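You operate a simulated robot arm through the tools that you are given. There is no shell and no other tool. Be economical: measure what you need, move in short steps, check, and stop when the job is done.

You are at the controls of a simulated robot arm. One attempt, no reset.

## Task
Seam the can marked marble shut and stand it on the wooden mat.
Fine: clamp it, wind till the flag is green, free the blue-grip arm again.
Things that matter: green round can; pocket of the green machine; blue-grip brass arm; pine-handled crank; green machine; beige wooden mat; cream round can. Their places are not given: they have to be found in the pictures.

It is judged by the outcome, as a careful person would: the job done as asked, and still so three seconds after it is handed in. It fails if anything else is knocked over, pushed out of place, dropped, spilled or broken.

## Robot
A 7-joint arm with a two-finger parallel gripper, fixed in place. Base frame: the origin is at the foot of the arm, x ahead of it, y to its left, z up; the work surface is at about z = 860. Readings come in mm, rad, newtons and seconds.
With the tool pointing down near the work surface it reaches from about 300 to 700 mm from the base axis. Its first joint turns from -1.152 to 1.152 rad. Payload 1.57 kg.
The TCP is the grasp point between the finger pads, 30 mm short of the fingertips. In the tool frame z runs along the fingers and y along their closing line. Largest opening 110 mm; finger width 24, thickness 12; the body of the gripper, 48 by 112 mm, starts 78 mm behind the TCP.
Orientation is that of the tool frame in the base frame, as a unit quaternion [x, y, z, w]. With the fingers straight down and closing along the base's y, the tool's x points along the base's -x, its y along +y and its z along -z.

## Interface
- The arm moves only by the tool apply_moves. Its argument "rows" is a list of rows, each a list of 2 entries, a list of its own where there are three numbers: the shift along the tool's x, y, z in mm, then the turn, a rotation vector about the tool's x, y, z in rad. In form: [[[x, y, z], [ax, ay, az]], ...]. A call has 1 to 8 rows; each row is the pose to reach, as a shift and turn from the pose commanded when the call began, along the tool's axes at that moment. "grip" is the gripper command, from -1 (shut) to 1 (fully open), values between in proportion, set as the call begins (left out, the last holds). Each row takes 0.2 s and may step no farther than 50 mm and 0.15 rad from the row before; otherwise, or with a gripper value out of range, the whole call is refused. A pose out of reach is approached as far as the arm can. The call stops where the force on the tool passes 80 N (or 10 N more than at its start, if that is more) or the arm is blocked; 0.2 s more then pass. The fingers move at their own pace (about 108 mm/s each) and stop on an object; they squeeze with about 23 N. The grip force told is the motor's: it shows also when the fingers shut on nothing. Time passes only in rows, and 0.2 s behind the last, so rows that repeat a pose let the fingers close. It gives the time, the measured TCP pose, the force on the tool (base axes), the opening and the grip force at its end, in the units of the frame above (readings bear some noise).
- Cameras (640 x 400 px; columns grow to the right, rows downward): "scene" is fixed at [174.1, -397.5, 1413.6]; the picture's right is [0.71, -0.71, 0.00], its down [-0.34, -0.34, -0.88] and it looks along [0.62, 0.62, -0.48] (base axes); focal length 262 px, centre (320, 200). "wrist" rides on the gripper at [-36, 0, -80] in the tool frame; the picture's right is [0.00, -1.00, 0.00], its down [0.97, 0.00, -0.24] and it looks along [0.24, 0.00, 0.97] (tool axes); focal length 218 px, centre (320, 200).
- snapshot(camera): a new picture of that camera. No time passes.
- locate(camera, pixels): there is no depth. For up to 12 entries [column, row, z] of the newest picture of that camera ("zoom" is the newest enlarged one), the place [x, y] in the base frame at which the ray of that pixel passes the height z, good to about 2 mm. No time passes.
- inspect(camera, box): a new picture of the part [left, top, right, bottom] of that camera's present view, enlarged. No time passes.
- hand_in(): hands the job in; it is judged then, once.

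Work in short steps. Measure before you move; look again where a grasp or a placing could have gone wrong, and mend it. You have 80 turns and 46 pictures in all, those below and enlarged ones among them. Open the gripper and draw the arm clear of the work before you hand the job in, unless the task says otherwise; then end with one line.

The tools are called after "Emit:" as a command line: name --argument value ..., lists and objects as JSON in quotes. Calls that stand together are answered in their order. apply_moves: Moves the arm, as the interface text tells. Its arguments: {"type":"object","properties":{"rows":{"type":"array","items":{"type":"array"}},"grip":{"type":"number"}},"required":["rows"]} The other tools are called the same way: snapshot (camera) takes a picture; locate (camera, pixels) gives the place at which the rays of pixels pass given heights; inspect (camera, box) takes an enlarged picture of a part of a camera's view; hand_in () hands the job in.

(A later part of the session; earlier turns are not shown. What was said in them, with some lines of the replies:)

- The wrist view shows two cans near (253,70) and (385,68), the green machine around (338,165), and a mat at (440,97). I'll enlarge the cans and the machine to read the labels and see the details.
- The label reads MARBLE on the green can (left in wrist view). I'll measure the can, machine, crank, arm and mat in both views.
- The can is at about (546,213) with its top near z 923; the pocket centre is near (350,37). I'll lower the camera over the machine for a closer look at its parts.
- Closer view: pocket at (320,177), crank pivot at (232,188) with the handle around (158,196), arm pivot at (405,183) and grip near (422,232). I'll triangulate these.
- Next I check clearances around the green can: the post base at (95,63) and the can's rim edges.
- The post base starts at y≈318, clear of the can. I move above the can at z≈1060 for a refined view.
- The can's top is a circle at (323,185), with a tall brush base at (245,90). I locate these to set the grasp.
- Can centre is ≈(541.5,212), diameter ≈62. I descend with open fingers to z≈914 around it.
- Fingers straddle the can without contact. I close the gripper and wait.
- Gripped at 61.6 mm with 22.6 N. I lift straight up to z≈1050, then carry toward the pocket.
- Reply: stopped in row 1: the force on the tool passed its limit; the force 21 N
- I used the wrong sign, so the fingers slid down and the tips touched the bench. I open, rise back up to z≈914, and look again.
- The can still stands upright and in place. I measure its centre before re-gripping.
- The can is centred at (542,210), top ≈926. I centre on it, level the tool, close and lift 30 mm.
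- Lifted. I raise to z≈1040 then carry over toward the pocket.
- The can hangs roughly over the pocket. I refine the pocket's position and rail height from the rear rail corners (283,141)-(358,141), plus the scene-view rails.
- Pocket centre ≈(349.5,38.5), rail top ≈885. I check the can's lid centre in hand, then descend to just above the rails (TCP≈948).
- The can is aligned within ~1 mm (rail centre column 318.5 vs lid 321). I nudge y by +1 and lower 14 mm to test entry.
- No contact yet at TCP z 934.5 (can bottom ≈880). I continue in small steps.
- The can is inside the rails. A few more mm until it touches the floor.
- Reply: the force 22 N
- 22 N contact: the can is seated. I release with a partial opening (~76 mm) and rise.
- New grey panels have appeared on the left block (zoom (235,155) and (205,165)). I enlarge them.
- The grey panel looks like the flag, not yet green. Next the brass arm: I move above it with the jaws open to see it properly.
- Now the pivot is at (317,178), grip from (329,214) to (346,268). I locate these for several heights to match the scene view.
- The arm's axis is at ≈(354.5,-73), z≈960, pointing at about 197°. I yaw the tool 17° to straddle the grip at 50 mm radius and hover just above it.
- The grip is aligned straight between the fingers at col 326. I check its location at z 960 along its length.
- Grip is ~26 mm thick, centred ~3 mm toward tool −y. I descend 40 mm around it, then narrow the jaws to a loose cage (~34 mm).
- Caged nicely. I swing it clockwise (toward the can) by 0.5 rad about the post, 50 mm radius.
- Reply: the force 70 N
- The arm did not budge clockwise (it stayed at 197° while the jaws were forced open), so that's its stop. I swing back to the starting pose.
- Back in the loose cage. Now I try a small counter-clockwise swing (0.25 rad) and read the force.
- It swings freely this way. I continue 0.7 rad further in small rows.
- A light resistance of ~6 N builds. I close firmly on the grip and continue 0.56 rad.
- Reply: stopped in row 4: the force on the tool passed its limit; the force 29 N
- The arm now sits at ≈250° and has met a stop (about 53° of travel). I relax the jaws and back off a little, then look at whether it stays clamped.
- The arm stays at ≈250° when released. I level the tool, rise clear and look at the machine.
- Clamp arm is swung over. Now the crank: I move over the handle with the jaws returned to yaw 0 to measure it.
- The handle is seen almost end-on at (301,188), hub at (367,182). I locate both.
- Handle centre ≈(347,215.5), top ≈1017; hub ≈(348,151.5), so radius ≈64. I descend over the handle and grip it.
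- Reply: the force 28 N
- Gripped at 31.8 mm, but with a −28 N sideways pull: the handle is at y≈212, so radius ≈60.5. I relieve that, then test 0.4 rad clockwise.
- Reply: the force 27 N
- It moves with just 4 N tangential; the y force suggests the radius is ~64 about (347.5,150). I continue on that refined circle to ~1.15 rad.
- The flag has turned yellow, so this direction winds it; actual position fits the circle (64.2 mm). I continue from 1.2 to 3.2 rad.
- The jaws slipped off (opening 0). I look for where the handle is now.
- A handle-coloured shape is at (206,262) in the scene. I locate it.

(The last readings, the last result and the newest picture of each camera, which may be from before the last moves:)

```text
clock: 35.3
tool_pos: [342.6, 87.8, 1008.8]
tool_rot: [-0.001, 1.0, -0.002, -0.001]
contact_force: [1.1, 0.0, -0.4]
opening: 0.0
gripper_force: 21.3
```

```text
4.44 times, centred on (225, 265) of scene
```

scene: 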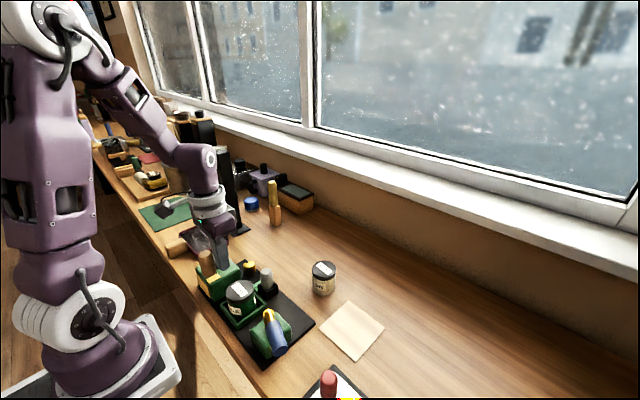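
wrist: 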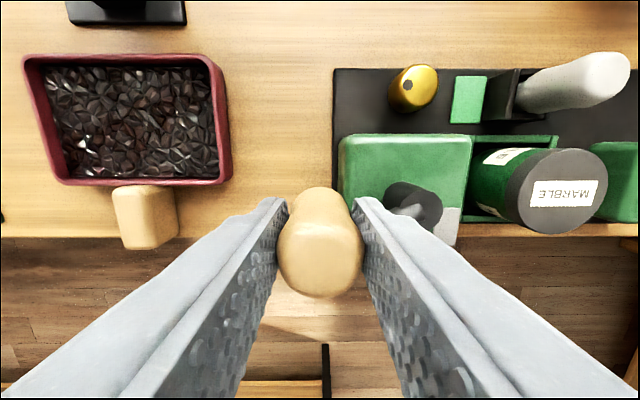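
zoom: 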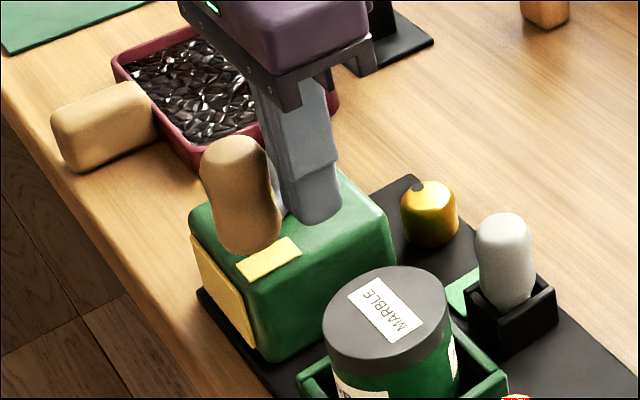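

The handle seems to have stopped near (323,119), suggesting the true hub is nearer (352,159) with R≈54. I rise and look from directly above to fix hub and handle.

Emit:
apply_moves --rows '[[[0, 0, -40], [0, 0, 0]], [[0, 0, -80], [0, 0, 0]], [[0, 35, -110], [0, 0, 0]], [[0, 70, -130], [0, 0, 0]], [[0, 70, -130], [0, 0, 0]]]' --grip 0.6

Emit:
snapshot --camera "wrist"

```text
clock: 36.5
tool_pos: [342.8, 157.7, 1138.2]
tool_rot: [-0.001, 1.0, -0.001, -0.001]
contact_force: [-0.1, 0.8, 0.7]
opening: 87.9
gripper_force: 0.0
```

```text
8 pictures are left
```

wrist: 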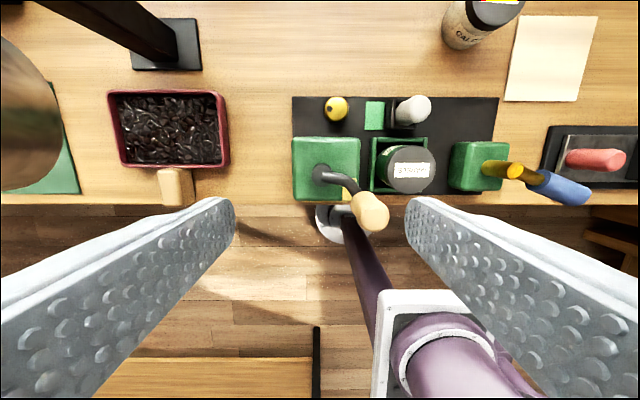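

Now the hub is at (321,174), right under the camera column, so its y is certain. Handle top is at (373,215).

Emit:
locate --camera "wrist" --pixels '[[321, 174, 955], [321, 174, 970], [321, 174, 985], [373, 215, 1010], [373, 215, 1020], [373, 215, 1030], [361, 199, 970], [361, 199, 980]]'

```text
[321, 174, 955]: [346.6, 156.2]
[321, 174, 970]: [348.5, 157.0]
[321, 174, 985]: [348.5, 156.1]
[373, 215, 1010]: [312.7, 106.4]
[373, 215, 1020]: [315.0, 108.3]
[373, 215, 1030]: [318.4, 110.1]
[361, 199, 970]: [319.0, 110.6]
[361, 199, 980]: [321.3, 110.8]
```

Hub (348,156.5), handle at (315.5,108.5), radius ≈58.5, φ≈3.74 rad. I regrip the handle there, slightly lower for better hold.

Emit:
apply_moves --rows '[[[14, -25, 20], [0, 0, 0]], [[27, -49, 45], [0, 0, 0]], [[27, -49, 85], [0, 0, 0]], [[27, -49, 115], [0, 0, 0]], [[27, -49, 134], [0, 0, 0]], [[27, -49, 134], [0, 0, 0]]]' --grip 0.15

Emit:
apply_moves --rows '[[[0, 0, 0], [0, 0, 0]], [[0, 0, 0], [0, 0, 0]], [[0, 0, 0], [0, 0, 0]]]' --grip -1

```text
clock: 37.9
tool_pos: [316.9, 108.7, 1005.4]
tool_rot: [0.0, 1.0, -0.002, -0.002]
contact_force: [-0.3, 0.0, -0.4]
opening: 63.2
gripper_force: 0.0
```

```text
clock: 38.7
tool_pos: [315.9, 107.4, 1004.2]
tool_rot: [0.0, 1.0, -0.003, -0.003]
contact_force: [-11.8, -20.0, -6.5]
opening: 31.6
gripper_force: 39.5
```

Held at R=58.7. I continue 1 rad along the corrected circle.

Emit:
apply_moves --rows '[[[11.5, 8.6, 0], [0, 0, 0]], [[19.9, 20.5, 0], [0, 0, 0]], [[25.2, 34.2, 0], [0, 0, 0]], [[26.9, 48.7, 0], [0, 0, 0]]]'

```text
clock: 39.7
tool_pos: [289.5, 157.2, 1004.1]
tool_rot: [-0.001, 1.0, 0.0, 0.0]
contact_force: [-4.4, -9.7, -0.3]
opening: 31.7
gripper_force: 40.5
```

Tracking well (forces ~10 N). I continue 2 rad more.

Emit:
apply_moves --rows '[[[-1.8, 14.5, 0], [0, 0, 0]], [[-7.3, 28, 0], [0, 0, 0]], [[-16, 39.8, 0], [0, 0, 0]], [[-27.3, 49.1, 0], [0, 0, 0]], [[-40.5, 55.3, 0], [0, 0, 0]], [[-54.9, 58.1, 0], [0, 0, 0]], [[-69.5, 57.2, 0], [0, 0, 0]], [[-83.4, 52.7, 0], [0, 0, 0]]]'

Emit:
inspect --camera "scene" --box '[180, 220, 280, 320]'

```text
clock: 41.5
tool_pos: [370.7, 207.4, 1005.1]
tool_rot: [-0.001, 1.0, -0.005, -0.004]
contact_force: [-24.8, -28.9, -7.8]
opening: 31.7
gripper_force: 40.6
```

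```text
4.00 times, centred on (230, 270) of scene
```

zoom: 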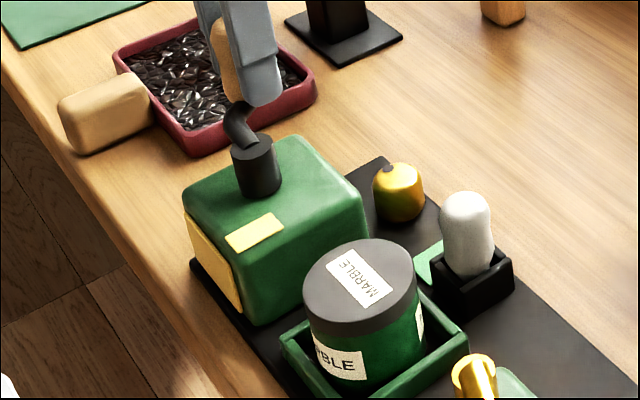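

Still yellow after about one turn. I refine the centre to (349,155), R=58 and go 2 rad on.

Emit:
apply_moves --rows '[[[-10.8, -8.4, 0], [0, 0, 0]], [[-21.3, -18.4, 0], [0, 0, 0]], [[-28.9, -30.7, 0], [0, 0, 0]], [[-33.3, -44.5, 0], [0, 0, 0]], [[-34.1, -58.9, 0], [0, 0, 0]], [[-31.3, -73.1, 0], [0, 0, 0]], [[-25.1, -86.2, 0], [0, 0, 0]], [[-15.8, -97.3, 0], [0, 0, 0]]]'

```text
clock: 43.3
tool_pos: [388.9, 114.3, 1003.7]
tool_rot: [0.0, 1.0, -0.001, 0.0]
contact_force: [5.5, 16.0, 0.3]
opening: 31.0
gripper_force: 40.2
```

Still held on the circle. Another 2 rad.

Emit:
apply_moves --rows '[[[11.7, -8.3, 0], [0, 0, 0]], [[25.2, -13.6, 0], [0, 0, 0]], [[39.5, -15.4, 0], [0, 0, 0]], [[53.9, -13.6, 0], [0, 0, 0]], [[67.3, -8.3, 0], [0, 0, 0]], [[79.1, 0.1, 0], [0, 0, 0]], [[88.4, 11.2, 0], [0, 0, 0]], [[94.6, 24.2, 0], [0, 0, 0]]]'

```text
clock: 45.1
tool_pos: [290.8, 137.8, 1004.1]
tool_rot: [-0.003, 1.0, -0.002, -0.002]
contact_force: [-22.1, -6.3, -18.3]
opening: 31.0
gripper_force: 40.2
```

Good, about 1.7 turns. I continue to complete two turns, then check the flag.

Emit:
apply_moves --rows '[[[4.1, 14.7, 0], [0, 0, 0]], [[3.4, 29.2, 0], [0, 0, 0]], [[-0.9, 43.1, 0], [0, 0, 0]], [[-8.6, 55.4, 0], [0, 0, 0]], [[-19, 65.6, 0], [0, 0, 0]], [[-31.7, 72.8, 0], [0, 0, 0]], [[-45.7, 76.6, 0], [0, 0, 0]], [[-60.2, 76.9, 0], [0, 0, 0]]]'

Emit:
inspect --camera "scene" --box '[180, 220, 280, 320]'

```text
clock: 46.9
tool_pos: [353.8, 212.5, 1006.5]
tool_rot: [-0.001, 1.0, -0.002, -0.003]
contact_force: [-10.7, -18.3, -3.5]
opening: 31.6
gripper_force: 40.5
```

```text
4.00 times, centred on (230, 270) of scene
```

zoom: 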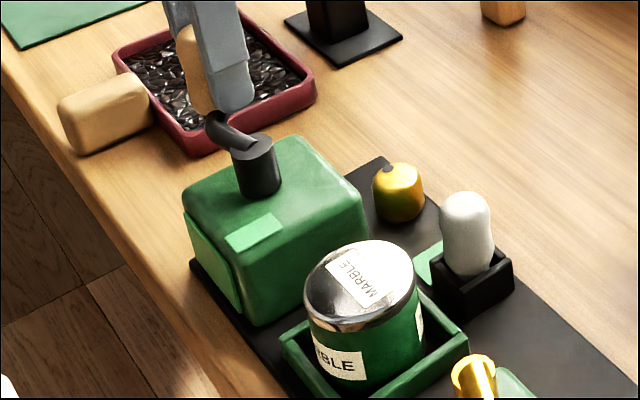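

The flag is green and the lid is now shiny: seamed. I release the handle and rise.

Emit:
apply_moves --rows '[[[0, 0, 0], [0, 0, 0]], [[0, 0, 0], [0, 0, 0]], [[0, 0, -40], [0, 0, 0]], [[0, 0, -80], [0, 0, 0]], [[0, 0, -110], [0, 0, 0]], [[0, 0, -110], [0, 0, 0]]]' --grip 0.2

Emit:
apply_moves --rows '[[[2, -41.5, 0], [0, 0, -0.145]], [[4, -83, 0], [0, 0, -0.29]], [[6, -124.5, 0], [0, 0, -0.435]], [[8, -166, 0], [0, 0, -0.58]], [[10, -207.5, 0], [0, 0, -0.725]], [[12, -249, 0], [0, 0, -0.87]], [[14, -291, 0], [0, 0, -1.015]], [[16.5, -332.5, 0], [0, 0, -1.16]]]'

```text
clock: 48.3
tool_pos: [353.2, 215.0, 1116.6]
tool_rot: [-0.003, 1.0, -0.002, -0.001]
contact_force: [-0.2, 1.0, -0.8]
opening: 65.6
gripper_force: 0.0
```

```text
clock: 50.1
tool_pos: [338.5, -118.2, 1116.3]
tool_rot: [-0.549, 0.836, -0.001, -0.002]
contact_force: [0.3, -0.7, -0.7]
opening: 65.7
gripper_force: 0.1
```

Above the arm now. I finish the yaw, lower to z≈1016 and check alignment.

Emit:
apply_moves --rows '[[[2.4, 0, 40], [0, 0, -0.07]], [[2.4, 0, 80], [0, 0, -0.07]], [[2.4, 0, 100], [0, 0, -0.07]], [[2.4, 0, 100], [0, 0, -0.07]]]'

Emit:
snapshot --camera "wrist"

```text
clock: 51.1
tool_pos: [338.5, -121.4, 1016.0]
tool_rot: [-0.578, 0.816, -0.002, -0.002]
contact_force: [1.0, -0.5, -0.8]
opening: 66.0
gripper_force: 0.0
```

```text
5 pictures are left
```

wrist: 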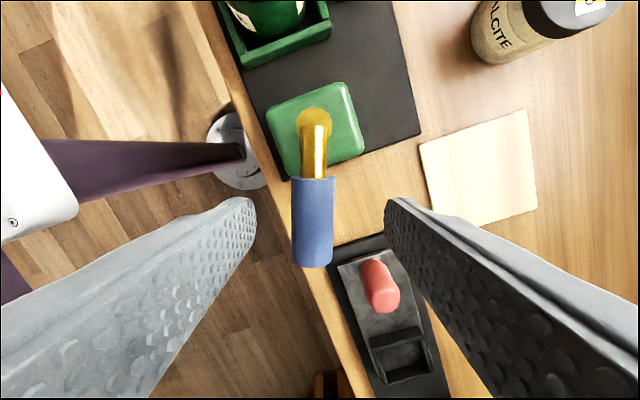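

Aligned within ~4 mm. I descend 40 mm around the grip and narrow to a loose cage.

Emit:
apply_moves --rows '[[[0, 4, 15], [0, 0, 0]], [[0, 4, 30], [0, 0, 0]], [[0, 4, 40], [0, 0, 0]], [[0, 4, 40], [0, 0, 0]]]'

Emit:
apply_moves --rows '[[[0, 0, 0], [0, 0, 0]], [[0, 0, 0], [0, 0, 0]], [[-0.39, 6.23, 0], [0, 0, 0.125]], [[-1.55, 12.37, 0], [0, 0, 0.25]], [[-3.48, 18.31, 0], [0, 0, 0.375]], [[-6.12, 23.97, 0], [0, 0, 0.5]], [[-9.45, 29.26, 0], [0, 0, 0.625]], [[-13.42, 34.08, 0], [0, 0, 0.75]]]' --grip -0.45

```text
clock: 52.1
tool_pos: [333.7, -119.4, 975.8]
tool_rot: [-0.578, 0.816, -0.002, -0.002]
contact_force: [-1.2, -0.3, 0.9]
opening: 65.7
gripper_force: 0.1
```

```text
clock: 53.9
tool_pos: [305.6, -96.6, 975.0]
tool_rot: [-0.238, 0.971, -0.002, -0.001]
contact_force: [1.5, -2.1, 0.7]
opening: 31.8
gripper_force: 0.9
```

The arm follows freely. I continue 0.27 rad to its original stop.

Emit:
apply_moves --rows '[[[-0.2, 4.5, 0], [0, 0, 0.09]], [[-0.8, 9, 0], [0, 0, 0.18]], [[-1.8, 13.3, 0], [0, 0, 0.27]], [[-1.8, 13.3, 0], [0, 0, 0.27]]]'

Emit:
snapshot --camera "wrist"

```text
clock: 54.9
tool_pos: [302.4, -85.3, 974.3]
tool_rot: [-0.106, 0.994, -0.003, 0.0]
contact_force: [11.8, -13.4, 2.1]
opening: 44.7
gripper_force: 8.7
```

```text
4 pictures are left
```

wrist: 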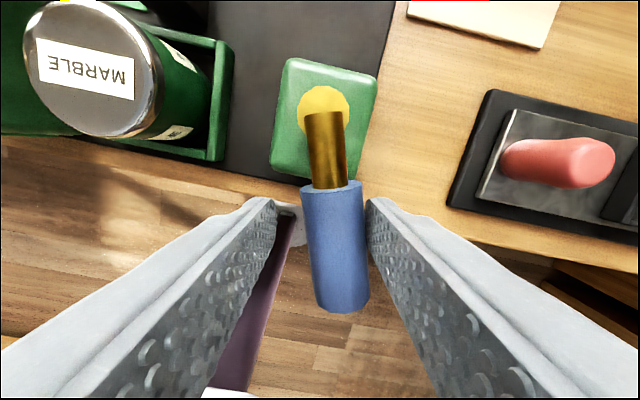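

The arm is back against its original stop (resistance felt). I open, rise clear, then move over the can.

Emit:
apply_moves --rows '[[[0, 0, 0], [0, 0, 0]], [[0, 0, 0], [0, 0, 0]], [[0, 0, -40], [0, 0, 0]], [[0, 0, -85], [0, 0, 0]], [[0, 0, -125], [0, 0, 0]], [[-24, 37, -125], [0, 0, 0.1]], [[-48, 74, -125], [0, 0, 0.212]], [[-71, 111.6, -125], [0, 0, 0.212]]]' --grip 0.2

```text
clock: 56.7
tool_pos: [347.1, 40.9, 1101.9]
tool_rot: [0.0, 1.0, -0.002, -0.001]
contact_force: [-0.5, 0.4, 1.2]
opening: 66.1
gripper_force: 0.0
```

Over the can at (347,41). I descend to the earlier release pose (348.7,39.4,922) with a 76 mm opening.

Emit:
apply_moves --rows '[[[-1.5, -1.5, 40], [0, 0, 0]], [[-1.5, -1.5, 85], [0, 0, 0]], [[-1.5, -1.5, 125], [0, 0, 0]], [[-1.5, -1.5, 155], [0, 0, 0]], [[-1.5, -1.5, 179], [0, 0, 0]], [[-1.5, -1.5, 179], [0, 0, 0]]]' --grip 0.38

Emit:
apply_moves --rows '[[[0, 0, 0], [0, 0, 0]], [[0, 0, 0], [0, 0, 0]], [[0, 0, 0], [0, 0, 0]]]' --grip -1

```text
clock: 58.1
tool_pos: [348.5, 39.1, 922.9]
tool_rot: [0.001, 1.0, -0.002, 0.0]
contact_force: [0.5, 0.5, -0.4]
opening: 76.1
gripper_force: 0.2
```

```text
clock: 58.9
tool_pos: [348.2, 38.0, 922.4]
tool_rot: [0.0, 1.0, -0.001, 0.0]
contact_force: [1.1, -0.2, 1.0]
opening: 61.3
gripper_force: 22.9
```

Gripped at 61.3 mm. I lift straight up 130 mm (negative tool z).

Emit:
apply_moves --rows '[[[0, 0, -10], [0, 0, 0]], [[0, 0, -25], [0, 0, 0]], [[0, 0, -60], [0, 0, 0]], [[0, 0, -100], [0, 0, 0]], [[0, 0, -130], [0, 0, 0]], [[0, 0, -130], [0, 0, 0]]]'

```text
clock: 60.3
tool_pos: [348.8, 38.3, 1052.4]
tool_rot: [0.0, 1.0, -0.002, -0.001]
contact_force: [-0.3, -0.4, -2.6]
opening: 61.2
gripper_force: 23.1
```

Lifted with the can. I carry it to above the mat centre (501,-179).

Emit:
apply_moves --rows '[[[-21, -30, 0], [0, 0, 0]], [[-43, -61, 0], [0, 0, 0]], [[-65, -93, 0], [0, 0, 0]], [[-87, -124, 0], [0, 0, 0]], [[-109, -155, 0], [0, 0, 0]], [[-131, -187, 0], [0, 0, 0]], [[-152.5, -217.3, 0], [0, 0, 0]], [[-152.5, -217.3, 0], [0, 0, 0]]]'

Emit:
snapshot --camera "wrist"

```text
clock: 62.1
tool_pos: [501.0, -178.2, 1051.4]
tool_rot: [0.0, 1.0, -0.001, -0.001]
contact_force: [-0.2, 0.9, -1.7]
opening: 61.4
gripper_force: 23.0
```

```text
3 pictures are left
```

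wrist: 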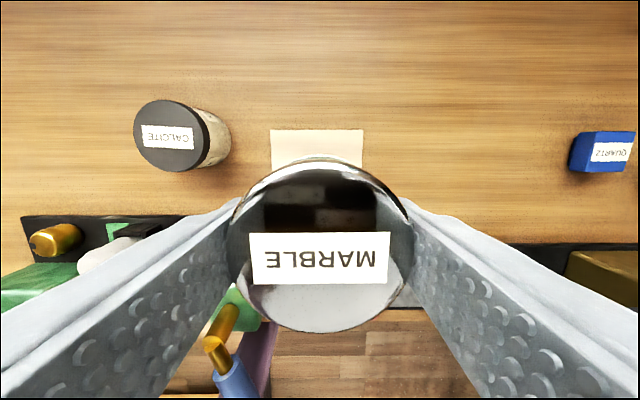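

The mat is centred under the can (cols 270–364). I descend to z≈924, then feel for contact.

Emit:
apply_moves --rows '[[[0, 0, 40], [0, 0, 0]], [[0, 0, 80], [0, 0, 0]], [[0, 0, 110], [0, 0, 0]], [[0, 0, 127], [0, 0, 0]], [[0, 0, 127], [0, 0, 0]]]'

Emit:
apply_moves --rows '[[[0, 0, 2], [0, 0, 0]], [[0, 0, 4], [0, 0, 0]]]'

```text
clock: 63.3
tool_pos: [501.5, -177.7, 925.3]
tool_rot: [-0.001, 1.0, -0.001, -0.001]
contact_force: [-0.9, 0.4, -1.6]
opening: 61.5
gripper_force: 23.6
```

```text
clock: 63.9
tool_pos: [502.2, -177.6, 920.1]
tool_rot: [0.0, 1.0, -0.001, 0.0]
contact_force: [-0.3, -0.2, -1.3]
opening: 61.4
gripper_force: 23.4
```

No contact yet; I lower another 4 mm in small steps.

Emit:
apply_moves --rows '[[[0, 0, 1.5], [0, 0, 0]], [[0, 0, 3], [0, 0, 0]]]'

```text
clock: 64.5
tool_pos: [500.3, -178.0, 918.4]
tool_rot: [0.0, 1.0, -0.001, -0.001]
contact_force: [-0.1, -0.7, -1.7]
opening: 61.2
gripper_force: 23.3
```

Emit:
apply_moves --rows '[[[0, 0, 1.5], [0, 0, 0]], [[0, 0, 3], [0, 0, 0]]]'

```text
clock: 65.1
tool_pos: [500.2, -177.1, 915.7]
tool_rot: [0.0, 1.0, -0.002, 0.001]
contact_force: [-3.6, 2.5, 21.4]
opening: 61.5
gripper_force: 23.2
```

Contact of 21 N: the can stands on the mat. I release, then rise straight up.

Emit:
apply_moves --rows '[[[0, 0, -1], [0, 0, 0]], [[0, 0, -1], [0, 0, 0]], [[0, 0, -1], [0, 0, 0]], [[0, 0, -35], [0, 0, 0]], [[0, 0, -80], [0, 0, 0]], [[0, 0, -125], [0, 0, 0]], [[0, 0, -165], [0, 0, 0]]]' --grip 0.6

Emit:
apply_moves --rows '[[[20, 30, -30], [0, 0, 0]], [[40, 60, -60], [0, 0, 0]], [[70, 90, -80], [0, 0, 0]], [[90, 120, -100], [0, 0, 0]], [[90, 120, -100], [0, 0, 0]]]'

Emit:
snapshot --camera "scene"

```text
clock: 66.7
tool_pos: [500.5, -179.0, 1080.3]
tool_rot: [0.0, 1.0, -0.002, -0.001]
contact_force: [-0.3, -0.1, 0.2]
opening: 87.7
gripper_force: 0.2
```

```text
clock: 67.9
tool_pos: [410.7, -57.2, 1178.1]
tool_rot: [0.0, 1.0, -0.002, -0.001]
contact_force: [-0.2, 1.0, 0.0]
opening: 88.2
gripper_force: 0.1
```

```text
2 pictures are left
```

scene: 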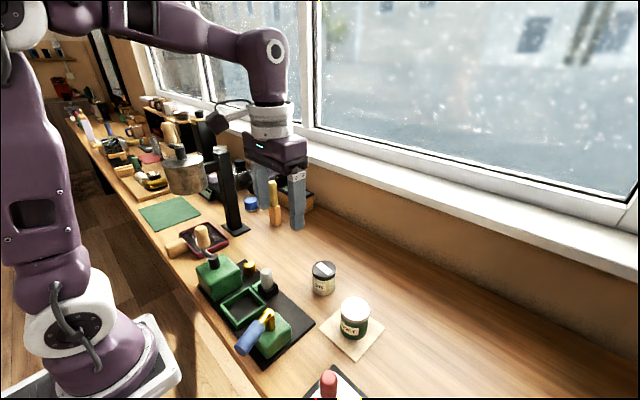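

The can stands upright and centred on the mat, at (354,318) in the scene view. The brass arm is back at its start position, nothing else has moved and the gripper is open and clear, so I hand in.

Emit:
hand_in

```text
The job is handed in.
```

The marble can (the green one) is seamed shut and standing on the wooden mat; the flag turned green after about two turns of the crank, and the blue-grip arm is swung back to its free position.
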